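You operate a simulated robot arm through the tools that you are given. There is no shell and no other tool.

You are at the controls of a simulated robot arm. One attempt, no reset.

## Task
Switch the loader off, park the full bobbin on tray N39 and wipe the shuttle clean.
Fine: off first; shuttle out, and in again at the end; put the wipe back. Where these are worked on the way, their far stop is far enough and under half their travel is too little: loader shuttle. What is to be rubbed or washed off counts as gone when no trace of it is left.

Only the result counts: the job must be done as asked and must still hold three seconds after the hand-in. Knocking over, shifting, dropping, spilling or breaking anything else fails it.

## Robot
A 6-joint arm with a two-finger gripper, fixed in place. Base frame: the origin is on the floor under the middle of its stand, x ahead of it, y to its left, z up. Units: cm, rad, N and s.
It reaches about 157.2 cm from its shoulder. Its first joint turns from -2.897 to 2.897 rad. Payload 2.45 kg.
The TCP is the grasp point between the finger pads, 2 cm short of the fingertips. In the tool frame z runs along the fingers and y along their closing line. The gripper opens to 14 cm; its body begins 16.8 cm behind the TCP.
Orientation is that of the tool frame in the base frame, as [roll, pitch, yaw] about the fixed x, y, z axes, in that order (R = Rz(yaw) Ry(pitch) Rx(roll)). With the fingers straight down and closing along the base's y, the tool's x points along the base's -x, its y along +y and its z along -z.

## Interface
- The arm moves only by the tool drive_tool. Its argument "motion" is a list of rows, each a list of 7 numbers: the turn, a rotation vector about the base's x, y, z in degrees, then the shift along the base's x, y, z in cm, then the gripper command, from -1 (shut) to 1 (fully open), values between in proportion. In form: [[ax, ay, az, dx, dy, dz, gripper], ...]. A call has 1 to 20 rows; each row shifts and turns the commanded pose from where the row before left it. Rows are played at 5 a second. More than 5 cm and 0.15 rad between two rows, or a gripper value outside its range, and nothing of the call is played. A pose out of reach is approached as far as the arm can. The call stops where the force on the tool passes 40 N (or 10 N more than at its start, if that is more) or the arm is blocked; 0.2 s more then pass. The fingers move at their own pace (about 4.5 cm/s each) and stop on an object; they squeeze with about 39 N. The grip force told is the motor's: it shows also when the fingers shut on nothing. Time passes only in rows, and 0.2 s behind the last, so rows that do not move let the fingers close. The reply holds the time, the measured pose of the TCP, the force on the tool along the base axes, the opening and the grip force, in the units named above and with some noise, with the torque about the TCP (base axes, N m) and any sound that the robot's microphone picked up, and new pictures: "show" is both (left out), scene, wrist or none.
- Cameras (640 x 400 px; columns grow to the right, rows downward): "scene" is fixed at [4.94, 49.95, 163.67]; the picture's right is [-0.43, -0.90, 0.00], its down [-0.55, 0.26, -0.79] and it looks along [0.71, -0.34, -0.61] (base axes); focal length 359 px, centre (320, 200). "wrist" rides on the gripper at [7.8, 1.1, -20.9] in the tool frame; the picture's right is [-0.14, 0.99, 0.00], its down [-0.92, -0.13, -0.37] and it looks along [-0.36, -0.05, 0.93] (tool axes); focal length 280 px, centre (320, 200). There is no depth. A picture from a camera that has moved, and an enlarged one, comes with that camera's place and axes in the base frame and with its lens.
- close_up(camera, box): a new picture of the part [left, top, right, bottom] of that camera's present view, enlarged. It takes no simulated time.
- hand_in(): hands the job in; it is judged then, once.

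Nothing tells you positions but the pictures and the camera data. Unless the task says otherwise, let go and move clear before handing in.

The tools are called after "Call:" as a command line: name --pt "numbers of a row" for each row, then --argument value for the rest, lists and objects as JSON in quotes. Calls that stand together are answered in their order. drive_tool: Moves the arm, as the interface text tells. Its arguments: {"type":"object","properties":{"motion":{"type":"array","items":{"type":"array","items":{"type":"number"}}},"show":{"type":"string","enum":["both","scene","wrist","none"]}},"required":["motion"]} The other tools are called the same way: close_up (camera, box) takes an enlarged picture of a part of a camera's view; hand_in () hands the job in.

At the start:

```text
clock: 0.0
tcp_pos: [66.86, 28.18, 125.65]
tool_rot: [-3.141, -0.001, -3.141]
ft_force: [-0.6, -0.1, -0.7]
torque: [0.05, 0.0, 0.02]
grip_width: 13.99
gripper_force: 0.0
```

scene: 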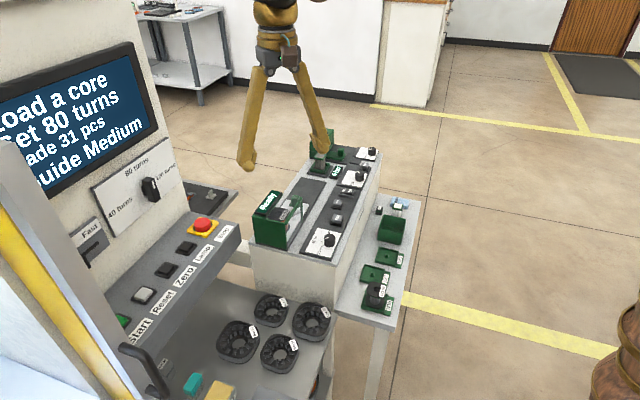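
wrist: 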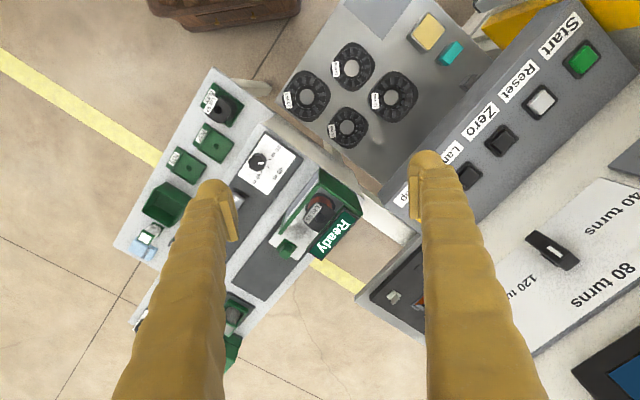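

I see a winding machine on the left, a loader (green, "Ready") in the middle and a side table with trays. First I take close-ups to identify the labels and parts.

Call:
close_up --camera "scene" --box '[240, 130, 400, 230]'

Call:
close_up --camera "scene" --box '[330, 190, 430, 330]'

Call:
close_up --camera "scene" --box '[240, 180, 400, 280]'

Call:
close_up --camera "wrist" --box '[120, 60, 380, 240]'

Call:
close_up --camera "scene" --box '[100, 180, 340, 400]'

```text
4.00 times, centred on (320, 180) of scene
camera zoom: at [4.94, 49.95, 163.67], right [-0.43, -0.9, 0.0], down [-0.55, 0.26, -0.79], along [0.71, -0.34, -0.61], focal length 1438 px, centre (320, 280)
```

zoom: 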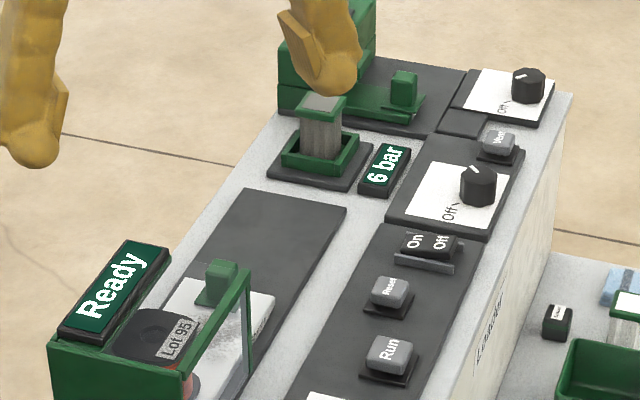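

```text
2.86 times, centred on (380, 260) of scene
camera zoom: at [4.94, 49.95, 163.67], right [-0.43, -0.9, 0.0], down [-0.55, 0.26, -0.79], along [0.71, -0.34, -0.61], focal length 1027 px, centre (149, 29)
```

zoom: 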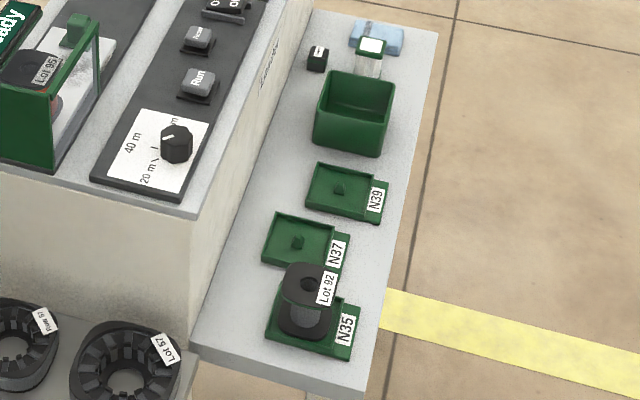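

```text
4.00 times, centred on (320, 230) of scene
camera zoom: at [4.94, 49.95, 163.67], right [-0.43, -0.9, 0.0], down [-0.55, 0.26, -0.79], along [0.71, -0.34, -0.61], focal length 1438 px, centre (320, 80)
```

zoom: 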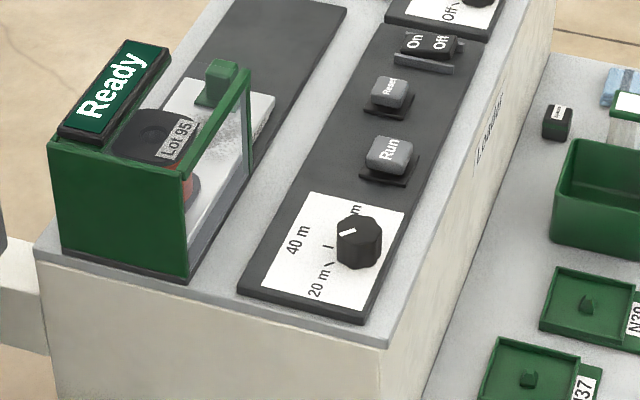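

```text
2.22 times, centred on (250, 150) of wrist
camera zoom: at [58.94, 29.22, 146.53], right [0.14, 0.99, 0.0], down [0.92, -0.13, 0.37], along [0.36, -0.05, -0.93], focal length 623 px, centre (476, 311)
```

zoom: 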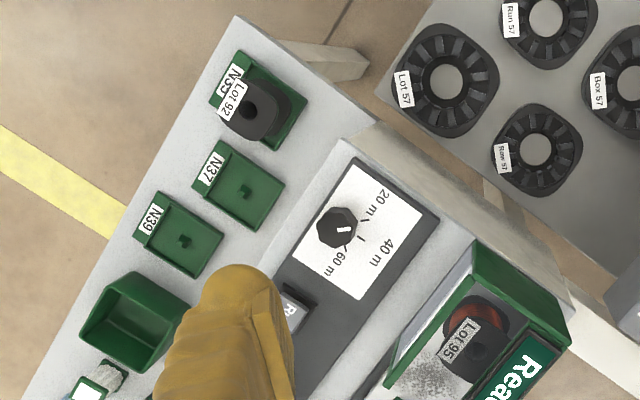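

```text
1.82 times, centred on (220, 290) of scene
camera zoom: at [4.94, 49.95, 163.67], right [-0.43, -0.9, 0.0], down [-0.55, 0.26, -0.79], along [0.71, -0.34, -0.61], focal length 654 px, centre (502, 36)
```

zoom: 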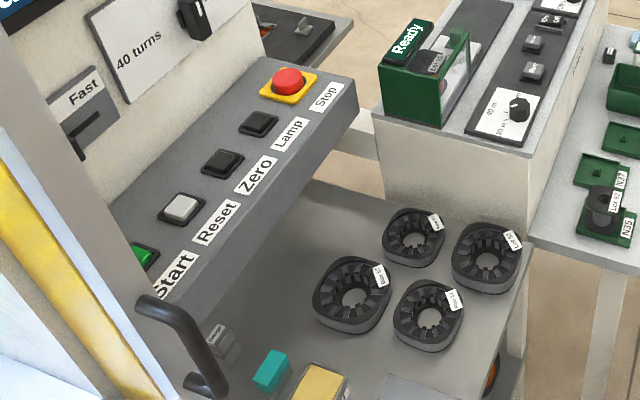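

The loader runs diagonally away from the robot, with its On/Off rocker about (87, 1, 94) and the shuttle handle about (88, 19, 95). I move over it for a better wrist view.

Call:
drive_tool --pt "0 0 0 2.2 -4 0 1" --pt "0 0 0 2.2 -4 0 1" --pt "0 0 0 2.2 -4 0 1" --pt "0 0 0 2.2 -4 0 1" --pt "0 0 0 2.2 -4 0 1"

```text
clock: 1.2
tcp_pos: [77.91, 8.18, 125.59]
tool_rot: [3.141, 0.001, -3.141]
ft_force: [0.4, -0.3, 0.3]
torque: [-0.01, 0.0, 0.01]
grip_width: 13.98
gripper_force: 0.1
camera wrist: at [69.93, 9.18, 146.54], right [0.14, 0.99, 0.0], down [0.92, -0.13, 0.37], along [0.37, -0.05, -0.93], focal length 280 px, centre (320, 200)
```

scene: 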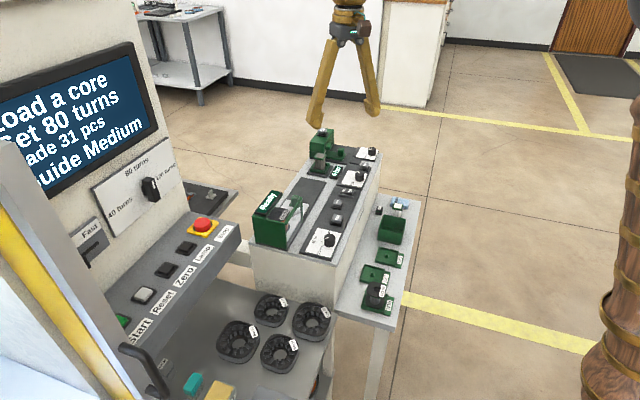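
wrist: 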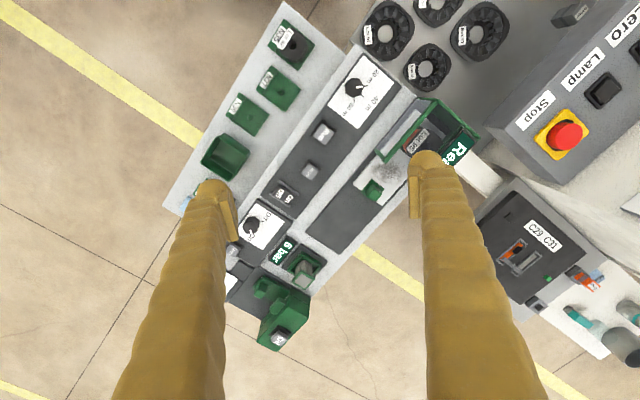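

Call:
close_up --camera "wrist" --box '[230, 160, 390, 260]'

Call:
close_up --camera "wrist" --box '[330, 90, 490, 190]'

Call:
close_up --camera "wrist" --box '[200, 230, 360, 360]'

Call:
close_up --camera "scene" --box '[300, 120, 380, 190]'

Call:
close_up --camera "scene" --box '[360, 190, 420, 250]'

Call:
close_up --camera "scene" --box '[245, 180, 315, 250]'

```text
4.00 times, centred on (310, 210) of wrist
camera zoom: at [69.93, 9.18, 146.54], right [0.14, 0.99, 0.0], down [0.92, -0.13, 0.37], along [0.37, -0.05, -0.93], focal length 1122 px, centre (360, 160)
```

zoom: 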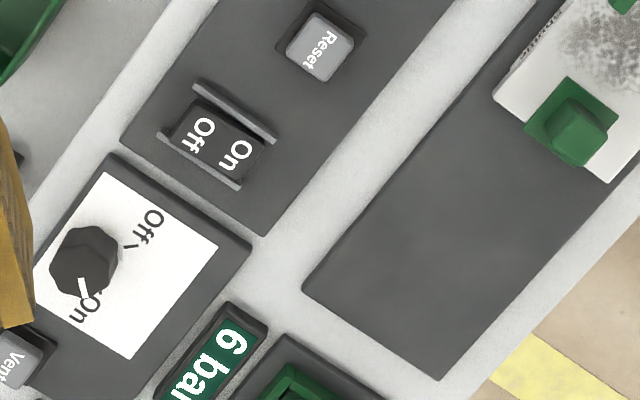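

```text
4.00 times, centred on (410, 140) of wrist
camera zoom: at [69.93, 9.18, 146.54], right [0.14, 0.99, 0.0], down [0.92, -0.13, 0.37], along [0.37, -0.05, -0.93], focal length 1122 px, centre (-40, 440)
```

zoom: 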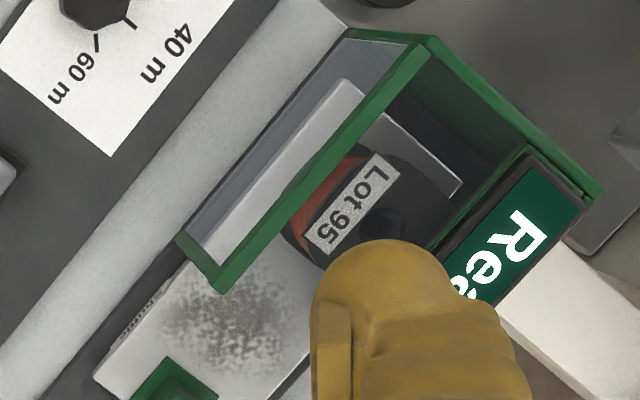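

```text
3.08 times, centred on (280, 295) of wrist
camera zoom: at [69.93, 9.18, 146.54], right [0.14, 0.99, 0.0], down [0.92, -0.13, 0.37], along [0.37, -0.05, -0.93], focal length 863 px, centre (443, -92)
```

zoom: 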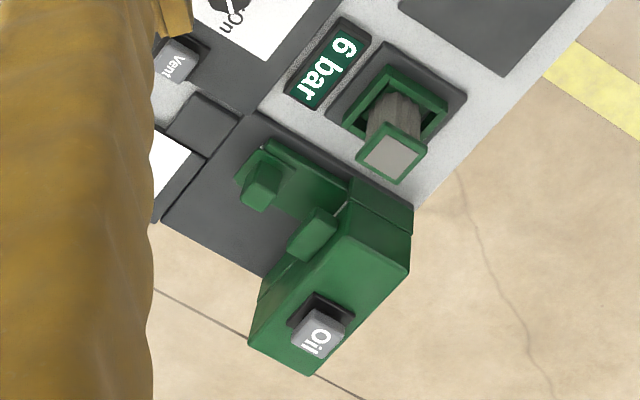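

```text
5.71 times, centred on (340, 155) of scene
camera zoom: at [4.94, 49.95, 163.67], right [-0.43, -0.9, 0.0], down [-0.55, 0.26, -0.79], along [0.71, -0.34, -0.61], focal length 2054 px, centre (206, 457)
```

zoom: 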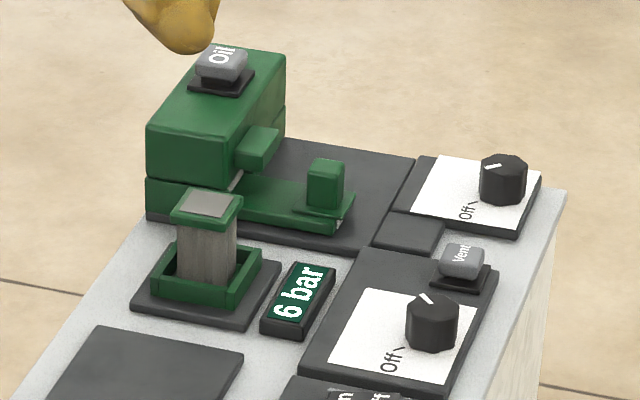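

```text
6.67 times, centred on (390, 220) of scene
camera zoom: at [4.94, 49.95, 163.67], right [-0.43, -0.9, 0.0], down [-0.55, 0.26, -0.79], along [0.71, -0.34, -0.61], focal length 2396 px, centre (-147, 67)
```

zoom: 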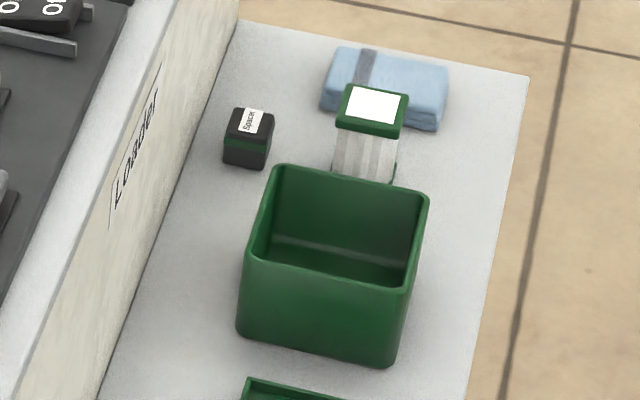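

```text
5.71 times, centred on (280, 215) of scene
camera zoom: at [4.94, 49.95, 163.67], right [-0.43, -0.9, 0.0], down [-0.55, 0.26, -0.79], along [0.71, -0.34, -0.61], focal length 2054 px, centre (549, 114)
```

zoom: 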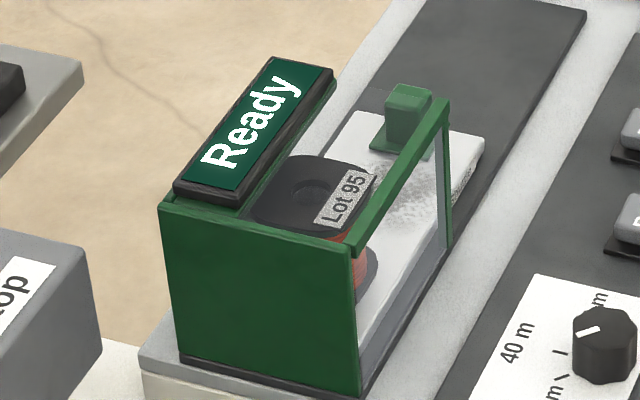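

The scene shows an On/Off rocker on the loader, a smudged shuttle plate with bobbin Lot 95, and several wipe candidates (grey pad in a frame, a blue folded cloth and a small item on the side table). I move over the side table to inspect these candidates.

Call:
drive_tool --pt "0 0 0 0 -4 -2.5 1" --pt "0 0 0 0 -4 -2.5 1" --pt "0 0 0 0 -4 -2.5 1" --pt "0 0 0 0 -4 -2.5 1" --pt "0 0 0 0 -4 -2.5 1" --pt "0 0 0 0 -4 -2.5 1" --pt "0 0 0 0 -4 -2.5 1" --show "wrist"

Call:
close_up --camera "wrist" --box '[240, 100, 440, 225]'

Call:
close_up --camera "wrist" --box '[240, 200, 440, 325]'

```text
clock: 2.8
tcp_pos: [77.8, -19.79, 107.97]
tool_rot: [3.141, -0.001, -3.142]
ft_force: [-0.1, 0.0, 0.4]
torque: [-0.01, -0.02, 0.02]
grip_width: 14.0
gripper_force: 0.1
camera wrist: at [69.89, -18.79, 128.91], right [0.14, 0.99, 0.0], down [0.92, -0.13, 0.37], along [0.36, -0.05, -0.93], focal length 280 px, centre (320, 200)
```

wrist: 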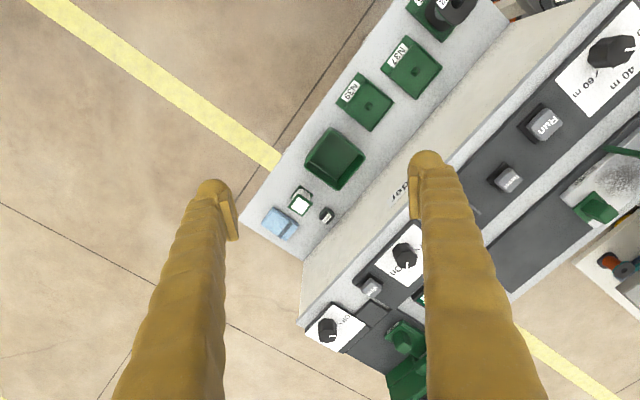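

```text
3.20 times, centred on (340, 162) of wrist
camera zoom: at [69.89, -18.79, 128.91], right [0.14, 0.99, 0.0], down [0.92, -0.13, 0.37], along [0.36, -0.05, -0.93], focal length 897 px, centre (256, 320)
```

zoom: 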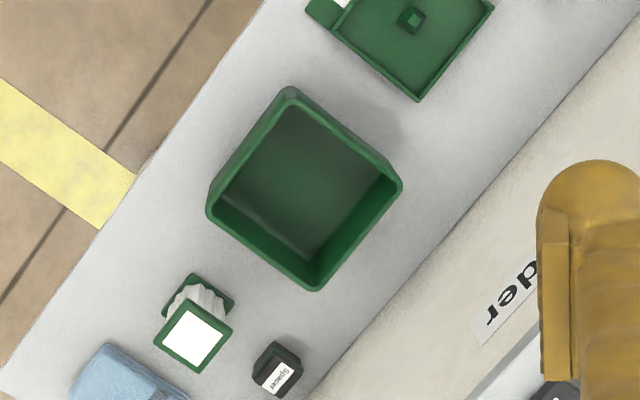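

```text
3.20 times, centred on (340, 262) of wrist
camera zoom: at [69.89, -18.79, 128.91], right [0.14, 0.99, 0.0], down [0.92, -0.13, 0.37], along [0.36, -0.05, -0.93], focal length 897 px, centre (256, 0)
```

zoom: 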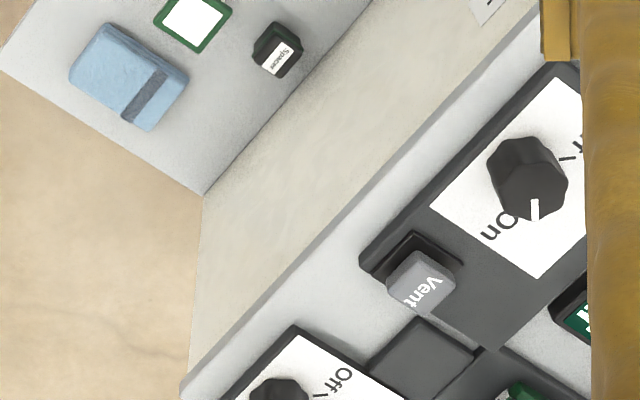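

The blue folded cloth is the wipe; the white and grey square cartridges are filters and the bin holds nothing. The loader's long axis points about -45° from x, so I turn the tool by -45° and hover above the rocker for a close look.

Call:
drive_tool --pt "0 0 -7.5 1.37 3.8 0.67 1" --pt "0 0 -7.5 1.37 3.8 0.67 1" --pt "0 0 -7.5 1.37 3.8 0.67 1" --pt "0 0 -7.5 1.37 3.8 0.67 1" --pt "0 0 -7.5 1.37 3.8 0.67 1" --pt "0 0 -7.5 1.37 3.8 0.67 1"

Call:
close_up --camera "wrist" --box '[230, 130, 410, 270]'

```text
clock: 4.2
tcp_pos: [86.05, 3.12, 111.93]
tool_rot: [-3.141, -0.001, 2.355]
ft_force: [0.7, -0.9, -0.5]
torque: [0.04, -0.01, 0.02]
grip_width: 14.0
gripper_force: 0.0
camera wrist: at [81.15, 9.27, 132.89], right [0.8, 0.6, 0.0], down [0.56, -0.74, 0.37], along [0.22, -0.29, -0.93], focal length 280 px, centre (320, 200)
```

scene: 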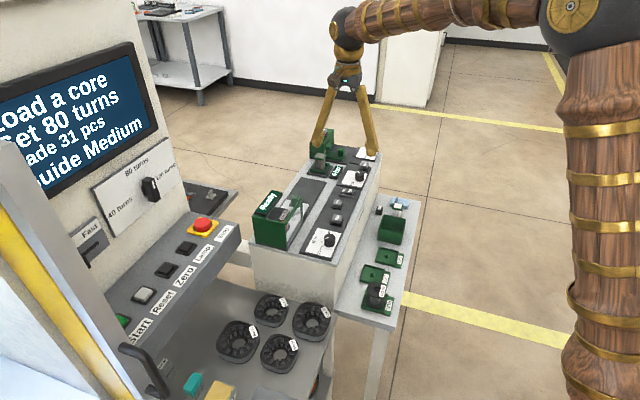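
wrist: 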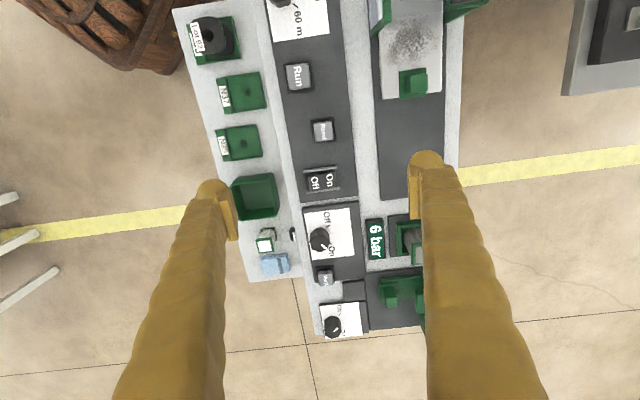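

```text
2.86 times, centred on (320, 200) of wrist
camera zoom: at [81.15, 9.27, 132.89], right [0.8, 0.6, 0.0], down [0.56, -0.74, 0.37], along [0.22, -0.29, -0.93], focal length 801 px, centre (320, 200)
```

zoom: 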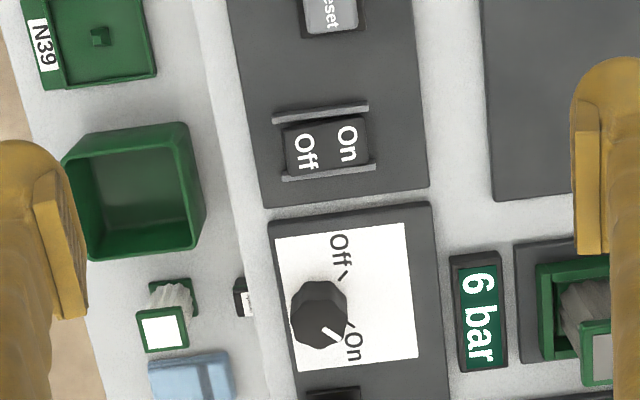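

I see the rocker flanked by two thin fins, with Off on the table side and On on the slot side. I zoom in on it to judge heights and pick the pressing point.

Call:
close_up --camera "scene" --box '[325, 170, 373, 200]'

Call:
close_up --camera "wrist" --box '[285, 150, 365, 200]'

Call:
close_up --camera "wrist" --box '[370, 0, 490, 110]'

```text
13.33 times, centred on (349, 185) of scene
camera zoom: at [4.94, 49.95, 163.67], right [-0.43, -0.9, 0.0], down [-0.55, 0.26, -0.79], along [0.71, -0.34, -0.61], focal length 4793 px, centre (-67, 400)
```

zoom: 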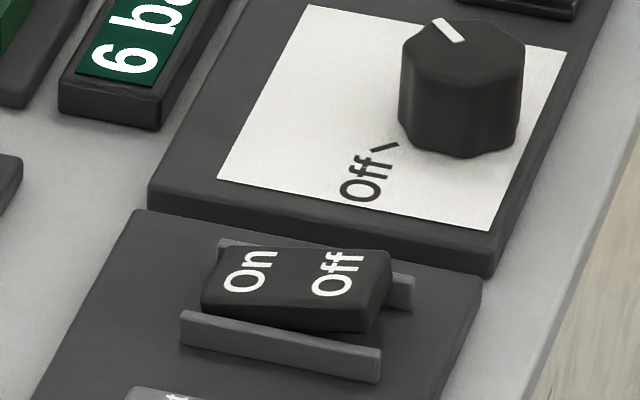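

```text
8.00 times, centred on (325, 175) of wrist
camera zoom: at [81.15, 9.27, 132.89], right [0.8, 0.6, 0.0], down [0.56, -0.74, 0.37], along [0.22, -0.29, -0.93], focal length 2243 px, centre (280, 400)
```

zoom: 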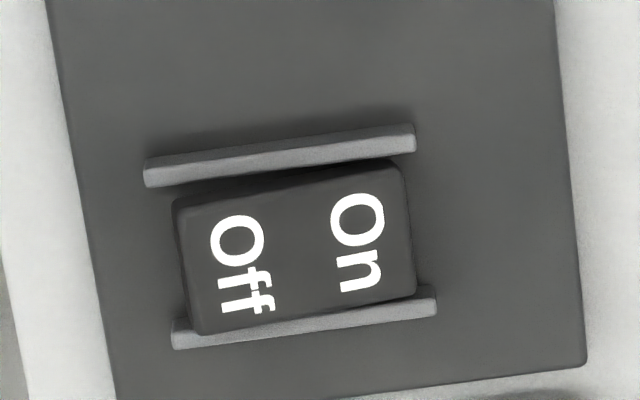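

```text
3.64 times, centred on (430, 55) of wrist
camera zoom: at [81.15, 9.27, 132.89], right [0.8, 0.6, 0.0], down [0.56, -0.74, 0.37], along [0.22, -0.29, -0.93], focal length 1020 px, centre (-80, 727)
```

zoom: 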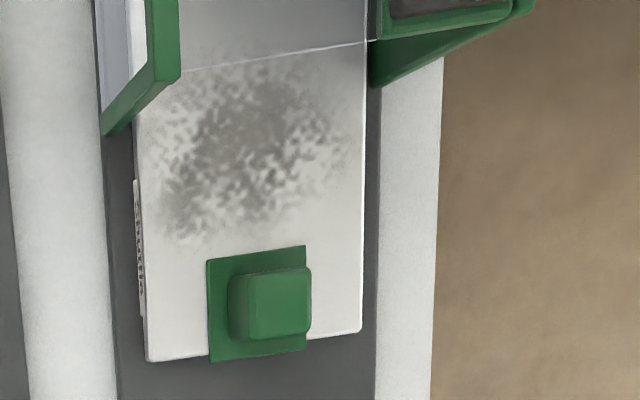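

The rocker's Off end is raised at about (88.6, -2, 91.8). I close the gripper and come down above that end.

Call:
drive_tool --pt "0 0 0 0.34 -1.58 0 -1" --pt "0 0 0 0.34 -1.58 0 -1" --pt "0 0 0 0.34 -1.58 0 -1" --pt "0 0 0 0.34 -1.58 0 -1" --pt "0 0 0 0 0 -3 -1" --pt "0 0 0 0 0 -3 -1" --pt "0 0 0 0 0 -3 -1" --pt "0 0 0 0 0 -3 -1" --pt "0 0 0 0 0 0 -1"

Call:
close_up --camera "wrist" --box '[240, 130, 400, 230]'

Call:
close_up --camera "scene" --box '[300, 130, 396, 200]'

```text
clock: 6.2
tcp_pos: [87.55, -3.39, 99.98]
tool_rot: [3.141, 0.0, 2.356]
ft_force: [0.2, -0.5, -0.7]
torque: [0.04, 0.03, -0.01]
grip_width: 0.0
gripper_force: 29.0
camera wrist: at [82.62, 2.93, 120.98], right [0.8, 0.6, 0.0], down [0.56, -0.74, 0.37], along [0.22, -0.29, -0.93], focal length 280 px, centre (320, 200)
```

scene: 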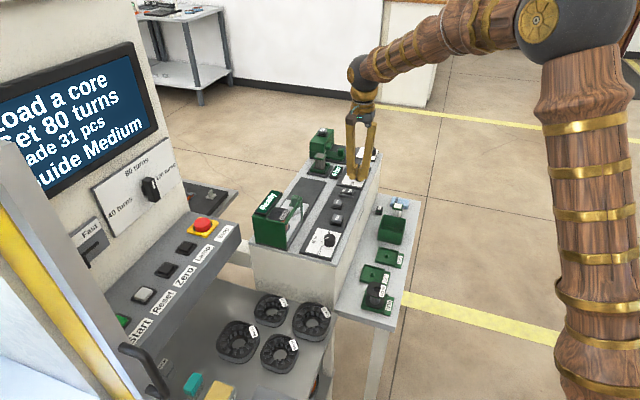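
wrist: 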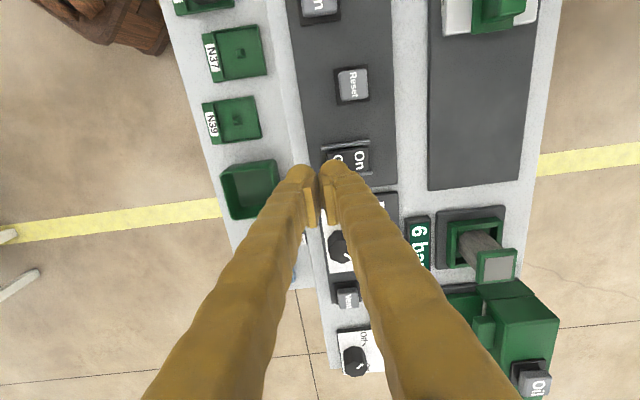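

```text
4.00 times, centred on (320, 180) of wrist
camera zoom: at [82.62, 2.93, 120.98], right [0.8, 0.6, 0.0], down [0.56, -0.74, 0.37], along [0.22, -0.29, -0.93], focal length 1122 px, centre (320, 280)
```

zoom: 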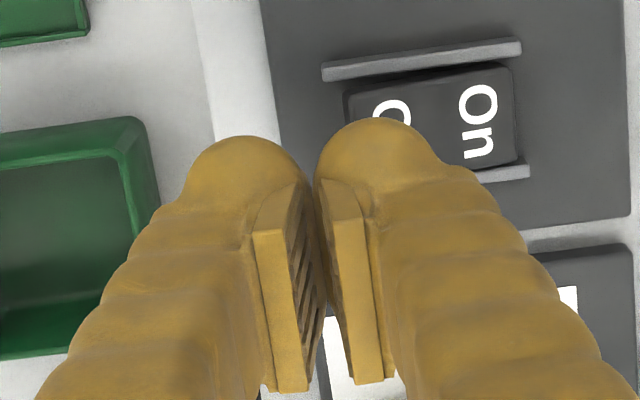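

```text
5.71 times, centred on (348, 165) of scene
camera zoom: at [4.94, 49.95, 163.67], right [-0.43, -0.9, 0.0], down [-0.55, 0.26, -0.79], along [0.71, -0.34, -0.61], focal length 2054 px, centre (160, 400)
```

zoom: 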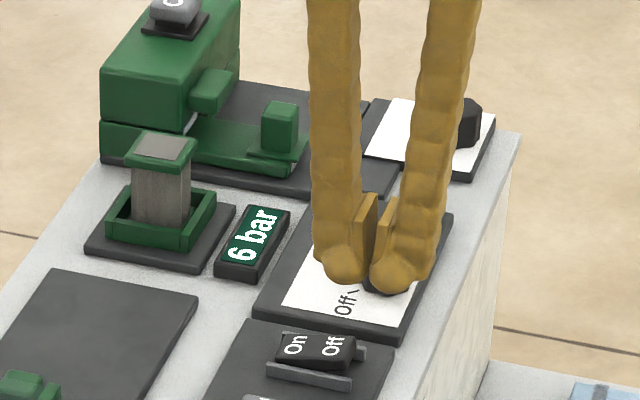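

The finger on the +v side is over the Off end, with about 6 cm of clearance. I descend with small steps at the end.

Call:
drive_tool --pt "0 0 0 0 0 -1.2 -1" --pt "0 0 0 0 0 -1.2 -1" --pt "0 0 0 0 0 -1.2 -1" --pt "0 0 0 0 0 -1.2 -1" --pt "0 0 0 0 0 -0.4 -1" --pt "0 0 0 0 0 -0.4 -1" --pt "0 0 0 0 0 -0.4 -1" --pt "0 0 0 0 0 -0.4 -1" --show "scene"

Call:
close_up --camera "scene" --box '[300, 150, 380, 200]'

```text
clock: 8.0
tcp_pos: [87.57, -3.38, 94.2]
tool_rot: [3.138, 0.003, 2.356]
ft_force: [-3.4, -0.7, 10.3]
torque: [0.1, -0.02, 0.16]
grip_width: 0.01
gripper_force: 29.1
stopped in row 8: the force on the tool passed its limit at 48 N (the readings are from after the stop); the commanded pose is now the measured one
```

scene: 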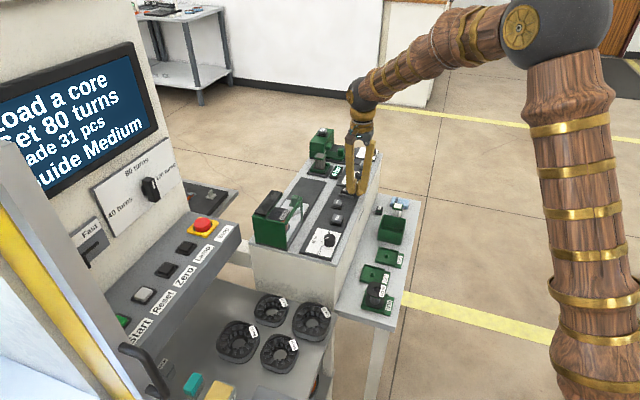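

```text
8.00 times, centred on (340, 175) of scene
camera zoom: at [4.94, 49.95, 163.67], right [-0.43, -0.9, 0.0], down [-0.55, 0.26, -0.79], along [0.71, -0.34, -0.61], focal length 2876 px, centre (160, 400)
```

zoom: 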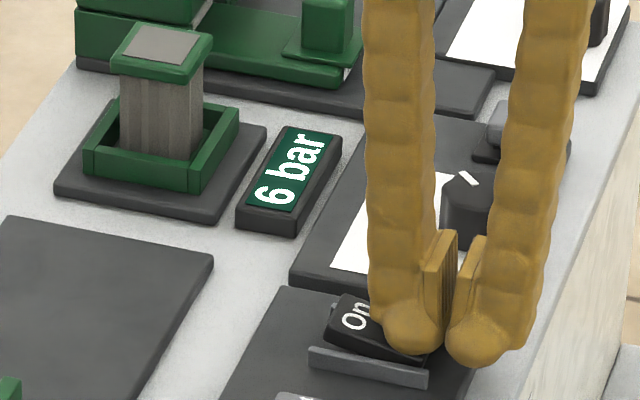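

The rocker has tipped (On end is now raised) and the Ready display went dark, so the loader is off. I lift away and check.

Call:
drive_tool --pt "0 0 0 0 0 2 -1" --pt "0 0 0 0 0 4 -1" --pt "0 0 0 0 0 4 1" --pt "0 0 0 0 0 4 1" --pt "0 0 0 0 2 3 1" --pt "0 0 0 0 3 2 1" --pt "0 0 0 0 3 0 1" --pt "0 0 0 0 3 0 1"

Call:
close_up --camera "scene" --box '[245, 150, 373, 250]'

Call:
close_up --camera "wrist" --box '[240, 100, 400, 200]'

```text
clock: 9.8
tcp_pos: [87.42, 7.66, 113.22]
tool_rot: [3.141, 0.003, 2.356]
ft_force: [0.1, 1.3, 0.0]
torque: [-0.03, 0.02, 0.0]
grip_width: 12.37
gripper_force: 0.0
camera wrist: at [82.48, 13.94, 134.05], right [0.8, 0.6, 0.0], down [0.56, -0.74, 0.37], along [0.22, -0.29, -0.93], focal length 280 px, centre (320, 200)
```

scene: 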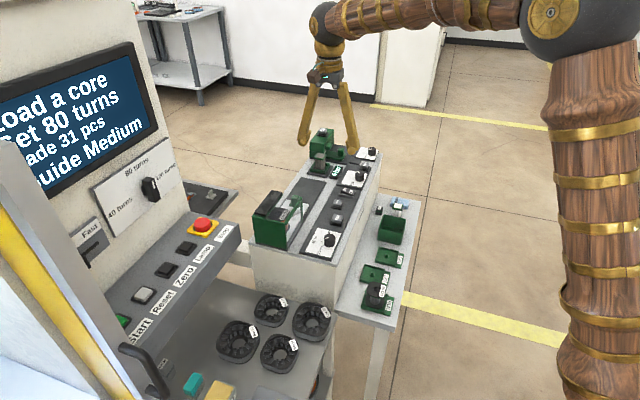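
wrist: 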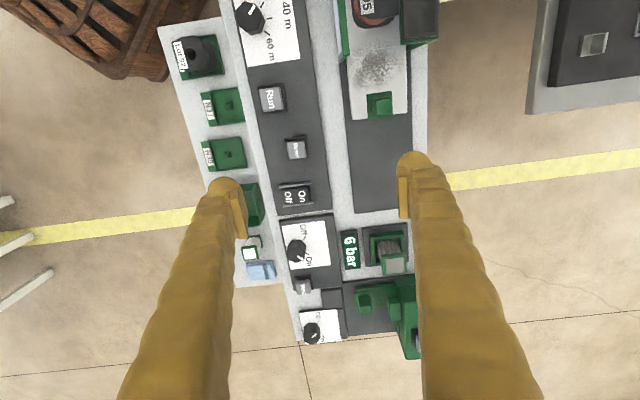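

```text
4.00 times, centred on (309, 200) of scene
camera zoom: at [4.94, 49.95, 163.67], right [-0.43, -0.9, 0.0], down [-0.55, 0.26, -0.79], along [0.71, -0.34, -0.61], focal length 1438 px, centre (364, 200)
```

zoom: 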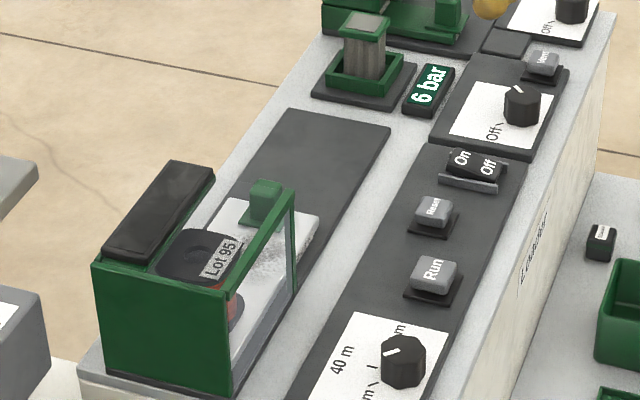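

```text
4.00 times, centred on (320, 150) of wrist
camera zoom: at [82.48, 13.94, 134.05], right [0.8, 0.6, 0.0], down [0.56, -0.74, 0.37], along [0.22, -0.29, -0.93], focal length 1122 px, centre (320, 400)
```

zoom: 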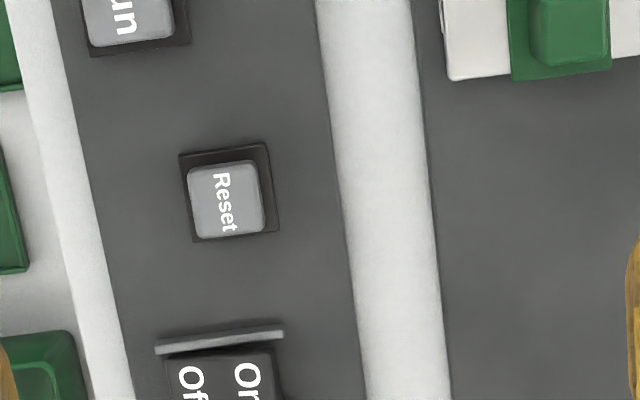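

The loader is off and its display dark; nothing else changed. Next I hover above the green shuttle handle at about (89.9, 17.4, 94.7).

Call:
drive_tool --pt "0 0 0 0.62 2.43 0 1" --pt "0 0 0 0.62 2.43 -1 1" --pt "0 0 0 0.62 2.43 -3 1" --pt "0 0 0 0.62 2.43 -3 1"

Call:
close_up --camera "wrist" --box '[220, 80, 420, 205]'

Call:
close_up --camera "scene" --box '[245, 120, 373, 250]'

```text
clock: 10.8
tcp_pos: [89.87, 17.41, 106.02]
tool_rot: [3.138, 0.002, 2.356]
ft_force: [-0.5, -0.8, -1.3]
torque: [0.02, -0.01, -0.02]
grip_width: 13.99
gripper_force: 0.1
camera wrist: at [84.93, 23.64, 127.02], right [0.8, 0.6, 0.0], down [0.56, -0.74, 0.37], along [0.23, -0.29, -0.93], focal length 280 px, centre (320, 200)
```

scene: 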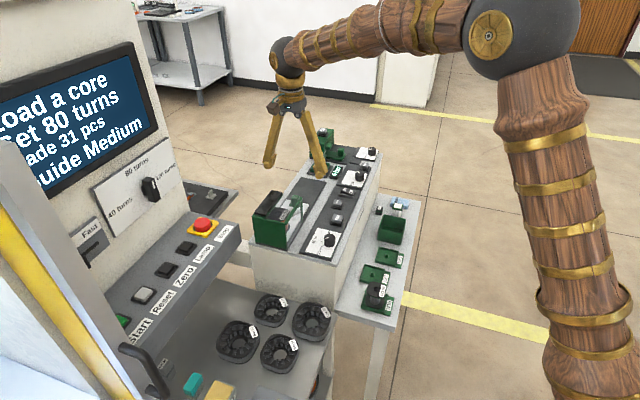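
wrist: 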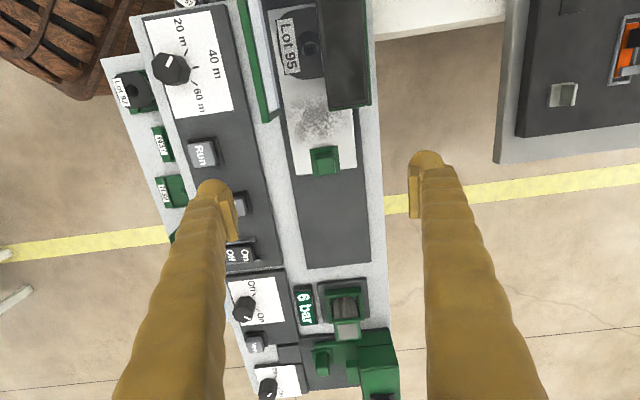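

```text
3.20 times, centred on (320, 142) of wrist
camera zoom: at [84.93, 23.64, 127.02], right [0.8, 0.6, 0.0], down [0.56, -0.74, 0.37], along [0.23, -0.29, -0.93], focal length 897 px, centre (320, 384)
```

zoom: 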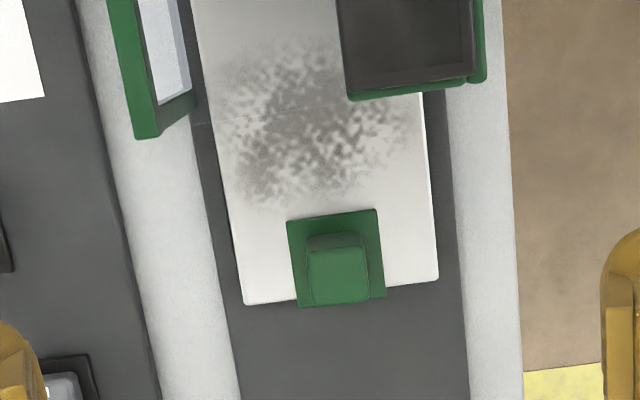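

```text
3.08 times, centred on (309, 185) of scene
camera zoom: at [4.94, 49.95, 163.67], right [-0.43, -0.9, 0.0], down [-0.55, 0.26, -0.79], along [0.71, -0.34, -0.61], focal length 1106 px, centre (354, 246)
```

zoom: 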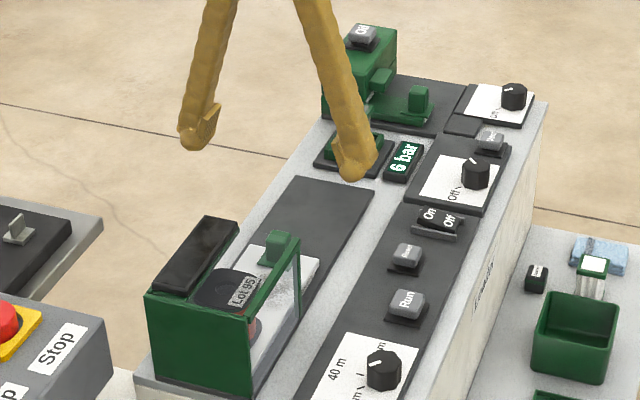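

The handle's knob is about 2.2 cm wide at (90.6, 17.3), top near 94.3. I narrow the gripper to about 5.6 cm and come down over it.

Call:
drive_tool --pt "0 0 0 0.35 -0.05 0 -0.2" --pt "0 0 0 0.35 -0.05 0 -0.2" --pt "0 0 0 0 0 -2 -0.2" --pt "0 0 0 0 0 -2 -0.2" --pt "0 0 0 0 0 -2 -0.2" --pt "0 0 0 0 0 -2 -0.2"

Call:
close_up --camera "wrist" --box '[220, 100, 420, 225]'

Call:
close_up --camera "scene" --box '[250, 150, 346, 220]'

```text
clock: 12.2
tcp_pos: [90.66, 17.31, 98.09]
tool_rot: [3.14, 0.0, 2.357]
ft_force: [0.5, -0.3, 0.3]
torque: [0.02, -0.05, 0.01]
grip_width: 5.59
gripper_force: 0.0
camera wrist: at [85.7, 23.5, 119.01], right [0.8, 0.6, 0.0], down [0.56, -0.74, 0.37], along [0.22, -0.29, -0.93], focal length 280 px, centre (320, 200)
```

scene: 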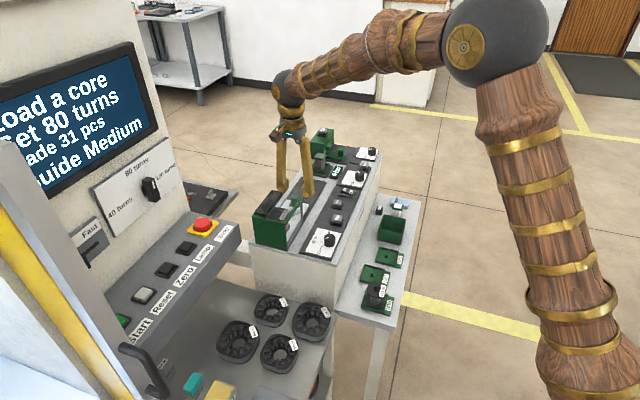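
wrist: 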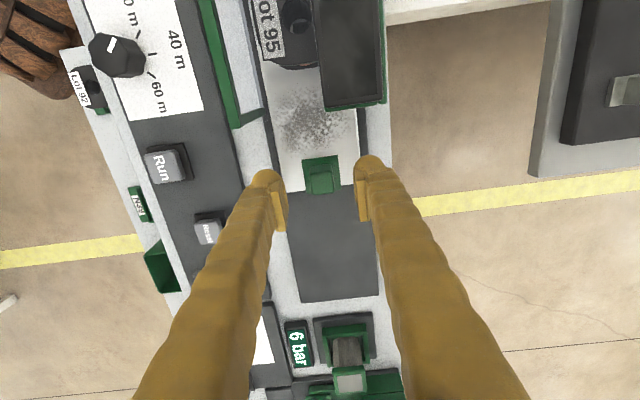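

```text
3.20 times, centred on (320, 162) of wrist
camera zoom: at [85.7, 23.5, 119.01], right [0.8, 0.6, 0.0], down [0.56, -0.74, 0.37], along [0.22, -0.29, -0.93], focal length 897 px, centre (320, 320)
```

zoom: 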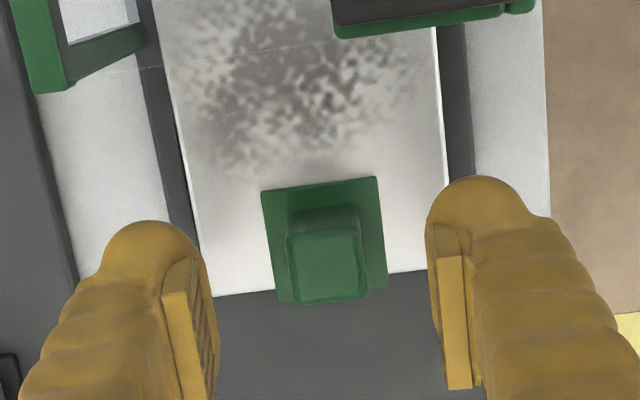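

```text
5.71 times, centred on (298, 185) of scene
camera zoom: at [4.94, 49.95, 163.67], right [-0.43, -0.9, 0.0], down [-0.55, 0.26, -0.79], along [0.71, -0.34, -0.61], focal length 2054 px, centre (446, 286)
```

zoom: 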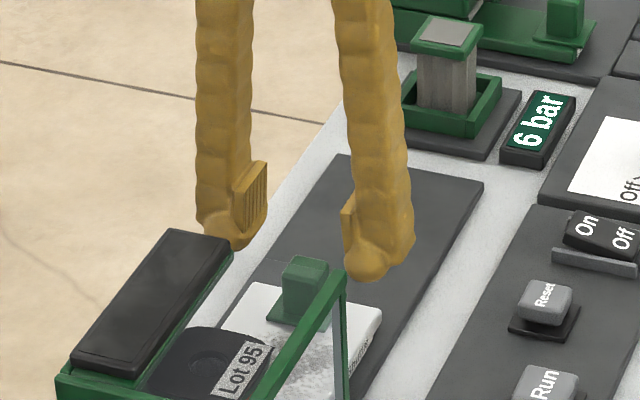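

The knob is centred between the fingers. I descend 3.6 cm and close on it.

Call:
drive_tool --pt "0 0 0 0.1 -0.1 -1.2 -0.2" --pt "0 0 0 0 0 -1.2 -0.2" --pt "0 0 0 0 0 -0.8 -0.2" --pt "0 0 0 0 0 -0.4 -0.2" --pt "0 0 0 0 0 0 -1" --pt "0 0 0 0 0 0 -1" --pt "0 0 0 0 0 0 -1" --pt "0 0 0 0 0 0 -1"

Call:
close_up --camera "scene" --box '[250, 150, 346, 220]'

```text
clock: 14.0
tcp_pos: [91.01, 17.32, 94.57]
tool_rot: [3.138, 0.003, 2.356]
ft_force: [29.9, 23.8, -10.2]
torque: [0.2, -0.26, -0.06]
grip_width: 2.11
gripper_force: 41.7
camera wrist: at [85.9, 23.45, 115.44], right [0.8, 0.6, 0.0], down [0.56, -0.74, 0.37], along [0.23, -0.29, -0.93], focal length 280 px, centre (320, 200)
```

scene: 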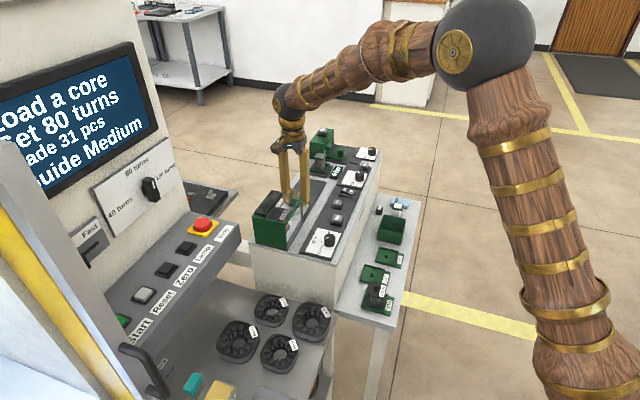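
wrist: 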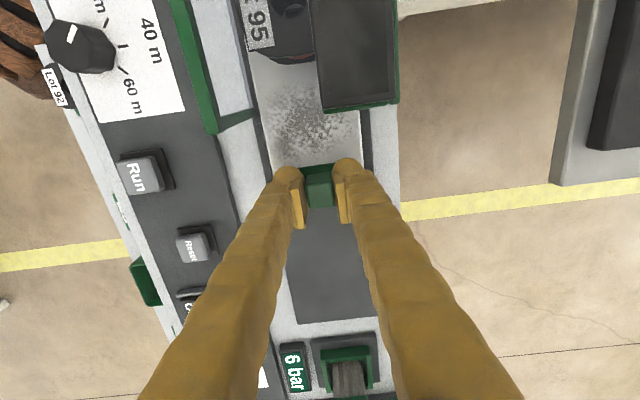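

```text
5.71 times, centred on (298, 185) of scene
camera zoom: at [4.94, 49.95, 163.67], right [-0.43, -0.9, 0.0], down [-0.55, 0.26, -0.79], along [0.71, -0.34, -0.61], focal length 2054 px, centre (446, 286)
```

zoom: 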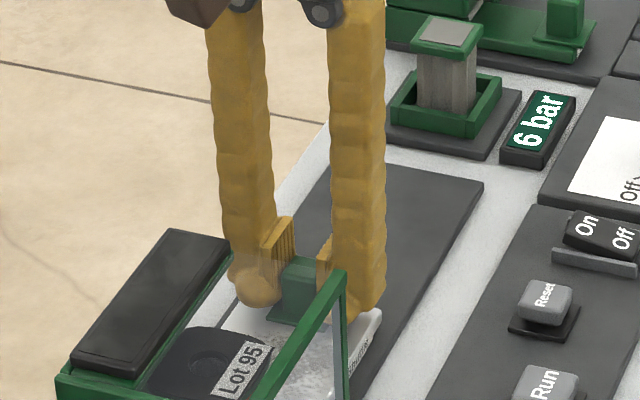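

The grip holds the knob (2.1 cm), but there is a sideways load, since I was slightly off-centre. I relieve it with a small sideways shift, then start pulling along the slot.

Call:
drive_tool --pt "0 0 0 0.1 0.08 0 -1" --pt "0 0 0 0.1 0.08 0 -1" --pt "0 0 0 0 0 0 -1" --show "none"

```text
clock: 14.8
tcp_pos: [90.89, 17.21, 94.52]
tool_rot: [-3.142, 0.003, 2.357]
ft_force: [-4.3, -1.0, 7.8]
torque: [0.1, 0.22, -0.05]
grip_width: 2.09
gripper_force: 44.9
```

The side load is gone. Now I pull outwards along (0.707, -0.707) a little and check forces.

Call:
drive_tool --pt "0 0 0 0.35 -0.35 0 -1" --pt "0 0 0 0.5 -0.5 0 -1" --pt "0 0 0 0.5 -0.5 0 -1" --pt "0 0 0 0.5 -0.5 0 -1" --show "scene"

```text
clock: 15.8
tcp_pos: [92.85, 15.31, 94.52]
tool_rot: [3.14, 0.002, 2.356]
ft_force: [-19.2, -17.1, 13.1]
torque: [-0.21, 0.18, -0.02]
grip_width: 2.1
gripper_force: 44.3
```

scene: 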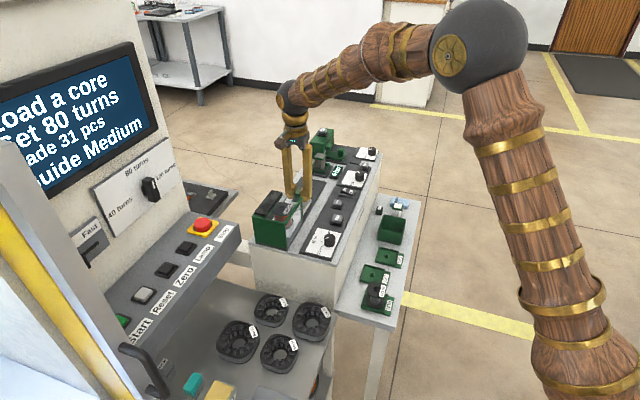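

The shuttle follows. The side force says the true slot direction is nearer -48°, so I correct the direction and continue.

Call:
drive_tool --pt "0 0 0 -0.1 -0.1 0.05 -1" --pt "0 0 0 0.53 -0.6 0 -1" --pt "0 0 0 0.53 -0.6 0 -1" --pt "0 0 0 0.53 -0.6 0 -1" --show "none"

```text
clock: 16.8
tcp_pos: [94.31, 13.79, 94.51]
tool_rot: [3.138, 0.002, 2.358]
ft_force: [13.2, 14.3, -11.8]
torque: [0.26, -0.04, -0.09]
grip_width: 2.09
gripper_force: 45.4
```

The measured track so far is exactly -45°, so I recentre and continue with that direction in larger steps.

Call:
drive_tool --pt "0 0 0 0.08 0.08 -0.04 -1" --pt "0 0 0 0.6 -0.6 0 -1" --pt "0 0 0 0.6 -0.6 0 -1" --pt "0 0 0 0.6 -0.6 0 -1" --pt "0 0 0 0.6 -0.6 0 -1" --show "scene"

```text
clock: 18.0
tcp_pos: [96.82, 11.37, 94.45]
tool_rot: [3.141, 0.004, 2.354]
ft_force: [11.6, 11.7, -11.0]
torque: [0.24, 0.01, -0.05]
grip_width: 2.1
gripper_force: 45.0
```

scene: 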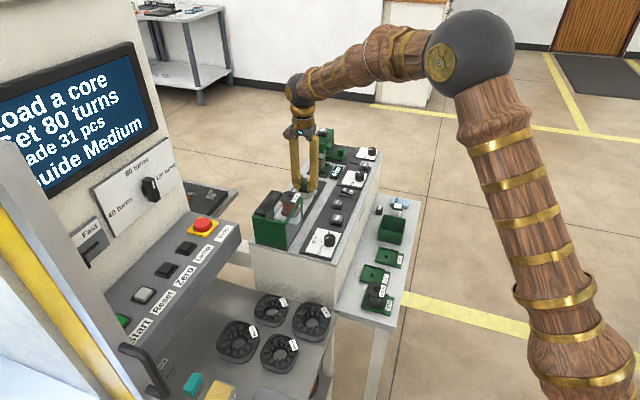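

The shuttle is about 8 cm out. I go on pulling with a slight recentering.

Call:
drive_tool --pt "0 0 0 0.06 0.06 -0.04 -1" --pt "0 0 0 0.6 -0.6 0 -1" --pt "0 0 0 0.6 -0.6 0 -1" --pt "0 0 0 0.6 -0.6 0 -1" --pt "0 0 0 0.6 -0.6 0 -1" --show "scene"

```text
clock: 19.2
tcp_pos: [99.25, 8.95, 94.54]
tool_rot: [3.14, 0.0, 2.356]
ft_force: [1.0, -0.3, -1.0]
torque: [0.17, 0.12, -0.04]
grip_width: 2.09
gripper_force: 44.4
```

scene: 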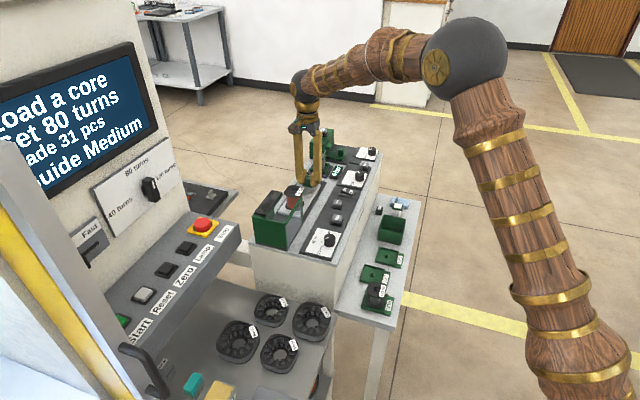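

About 11.8 cm out with low forces. I continue gently until the stop is felt.

Call:
drive_tool --pt "0 0 0 0.35 -0.35 0 -1" --pt "0 0 0 0.35 -0.35 0 -1" --pt "0 0 0 0.35 -0.35 0 -1" --pt "0 0 0 0.35 -0.35 0 -1" --pt "0 0 0 0.35 -0.35 0 -1" --pt "0 0 0 0.35 -0.35 0 -1"

Call:
close_up --camera "scene" --box '[250, 150, 346, 230]'

```text
clock: 20.6
tcp_pos: [101.34, 6.84, 94.53]
tool_rot: [3.138, 0.004, 2.354]
ft_force: [-7.4, -6.4, 8.8]
torque: [-0.04, 0.07, -0.04]
grip_width: 2.1
gripper_force: 44.9
camera wrist: at [96.42, 13.02, 115.44], right [0.8, 0.6, 0.0], down [0.56, -0.74, 0.37], along [0.23, -0.29, -0.93], focal length 280 px, centre (320, 200)
```

scene: 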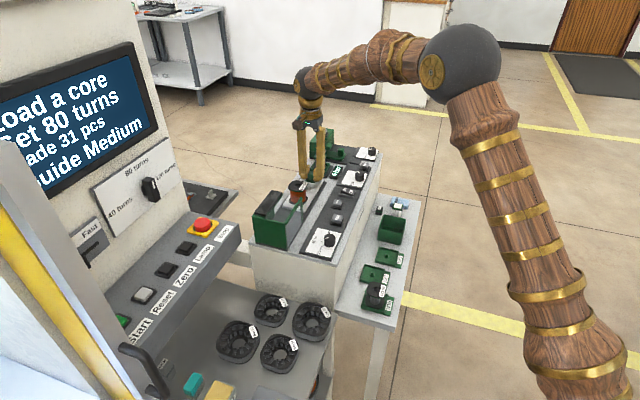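
wrist: 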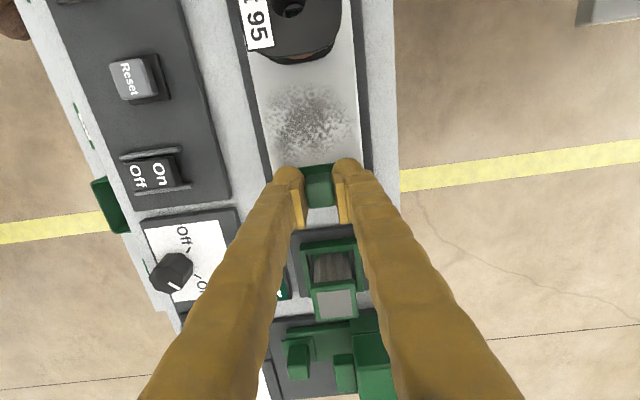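

```text
5.00 times, centred on (298, 190) of scene
camera zoom: at [4.94, 49.95, 163.67], right [-0.43, -0.9, 0.0], down [-0.55, 0.26, -0.79], along [0.71, -0.34, -0.61], focal length 1797 px, centre (430, 250)
```

zoom: 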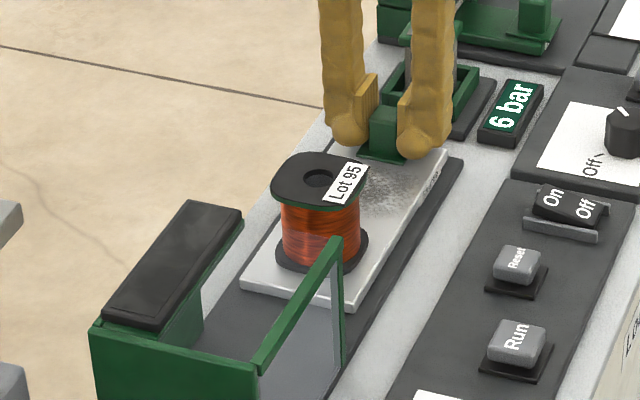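

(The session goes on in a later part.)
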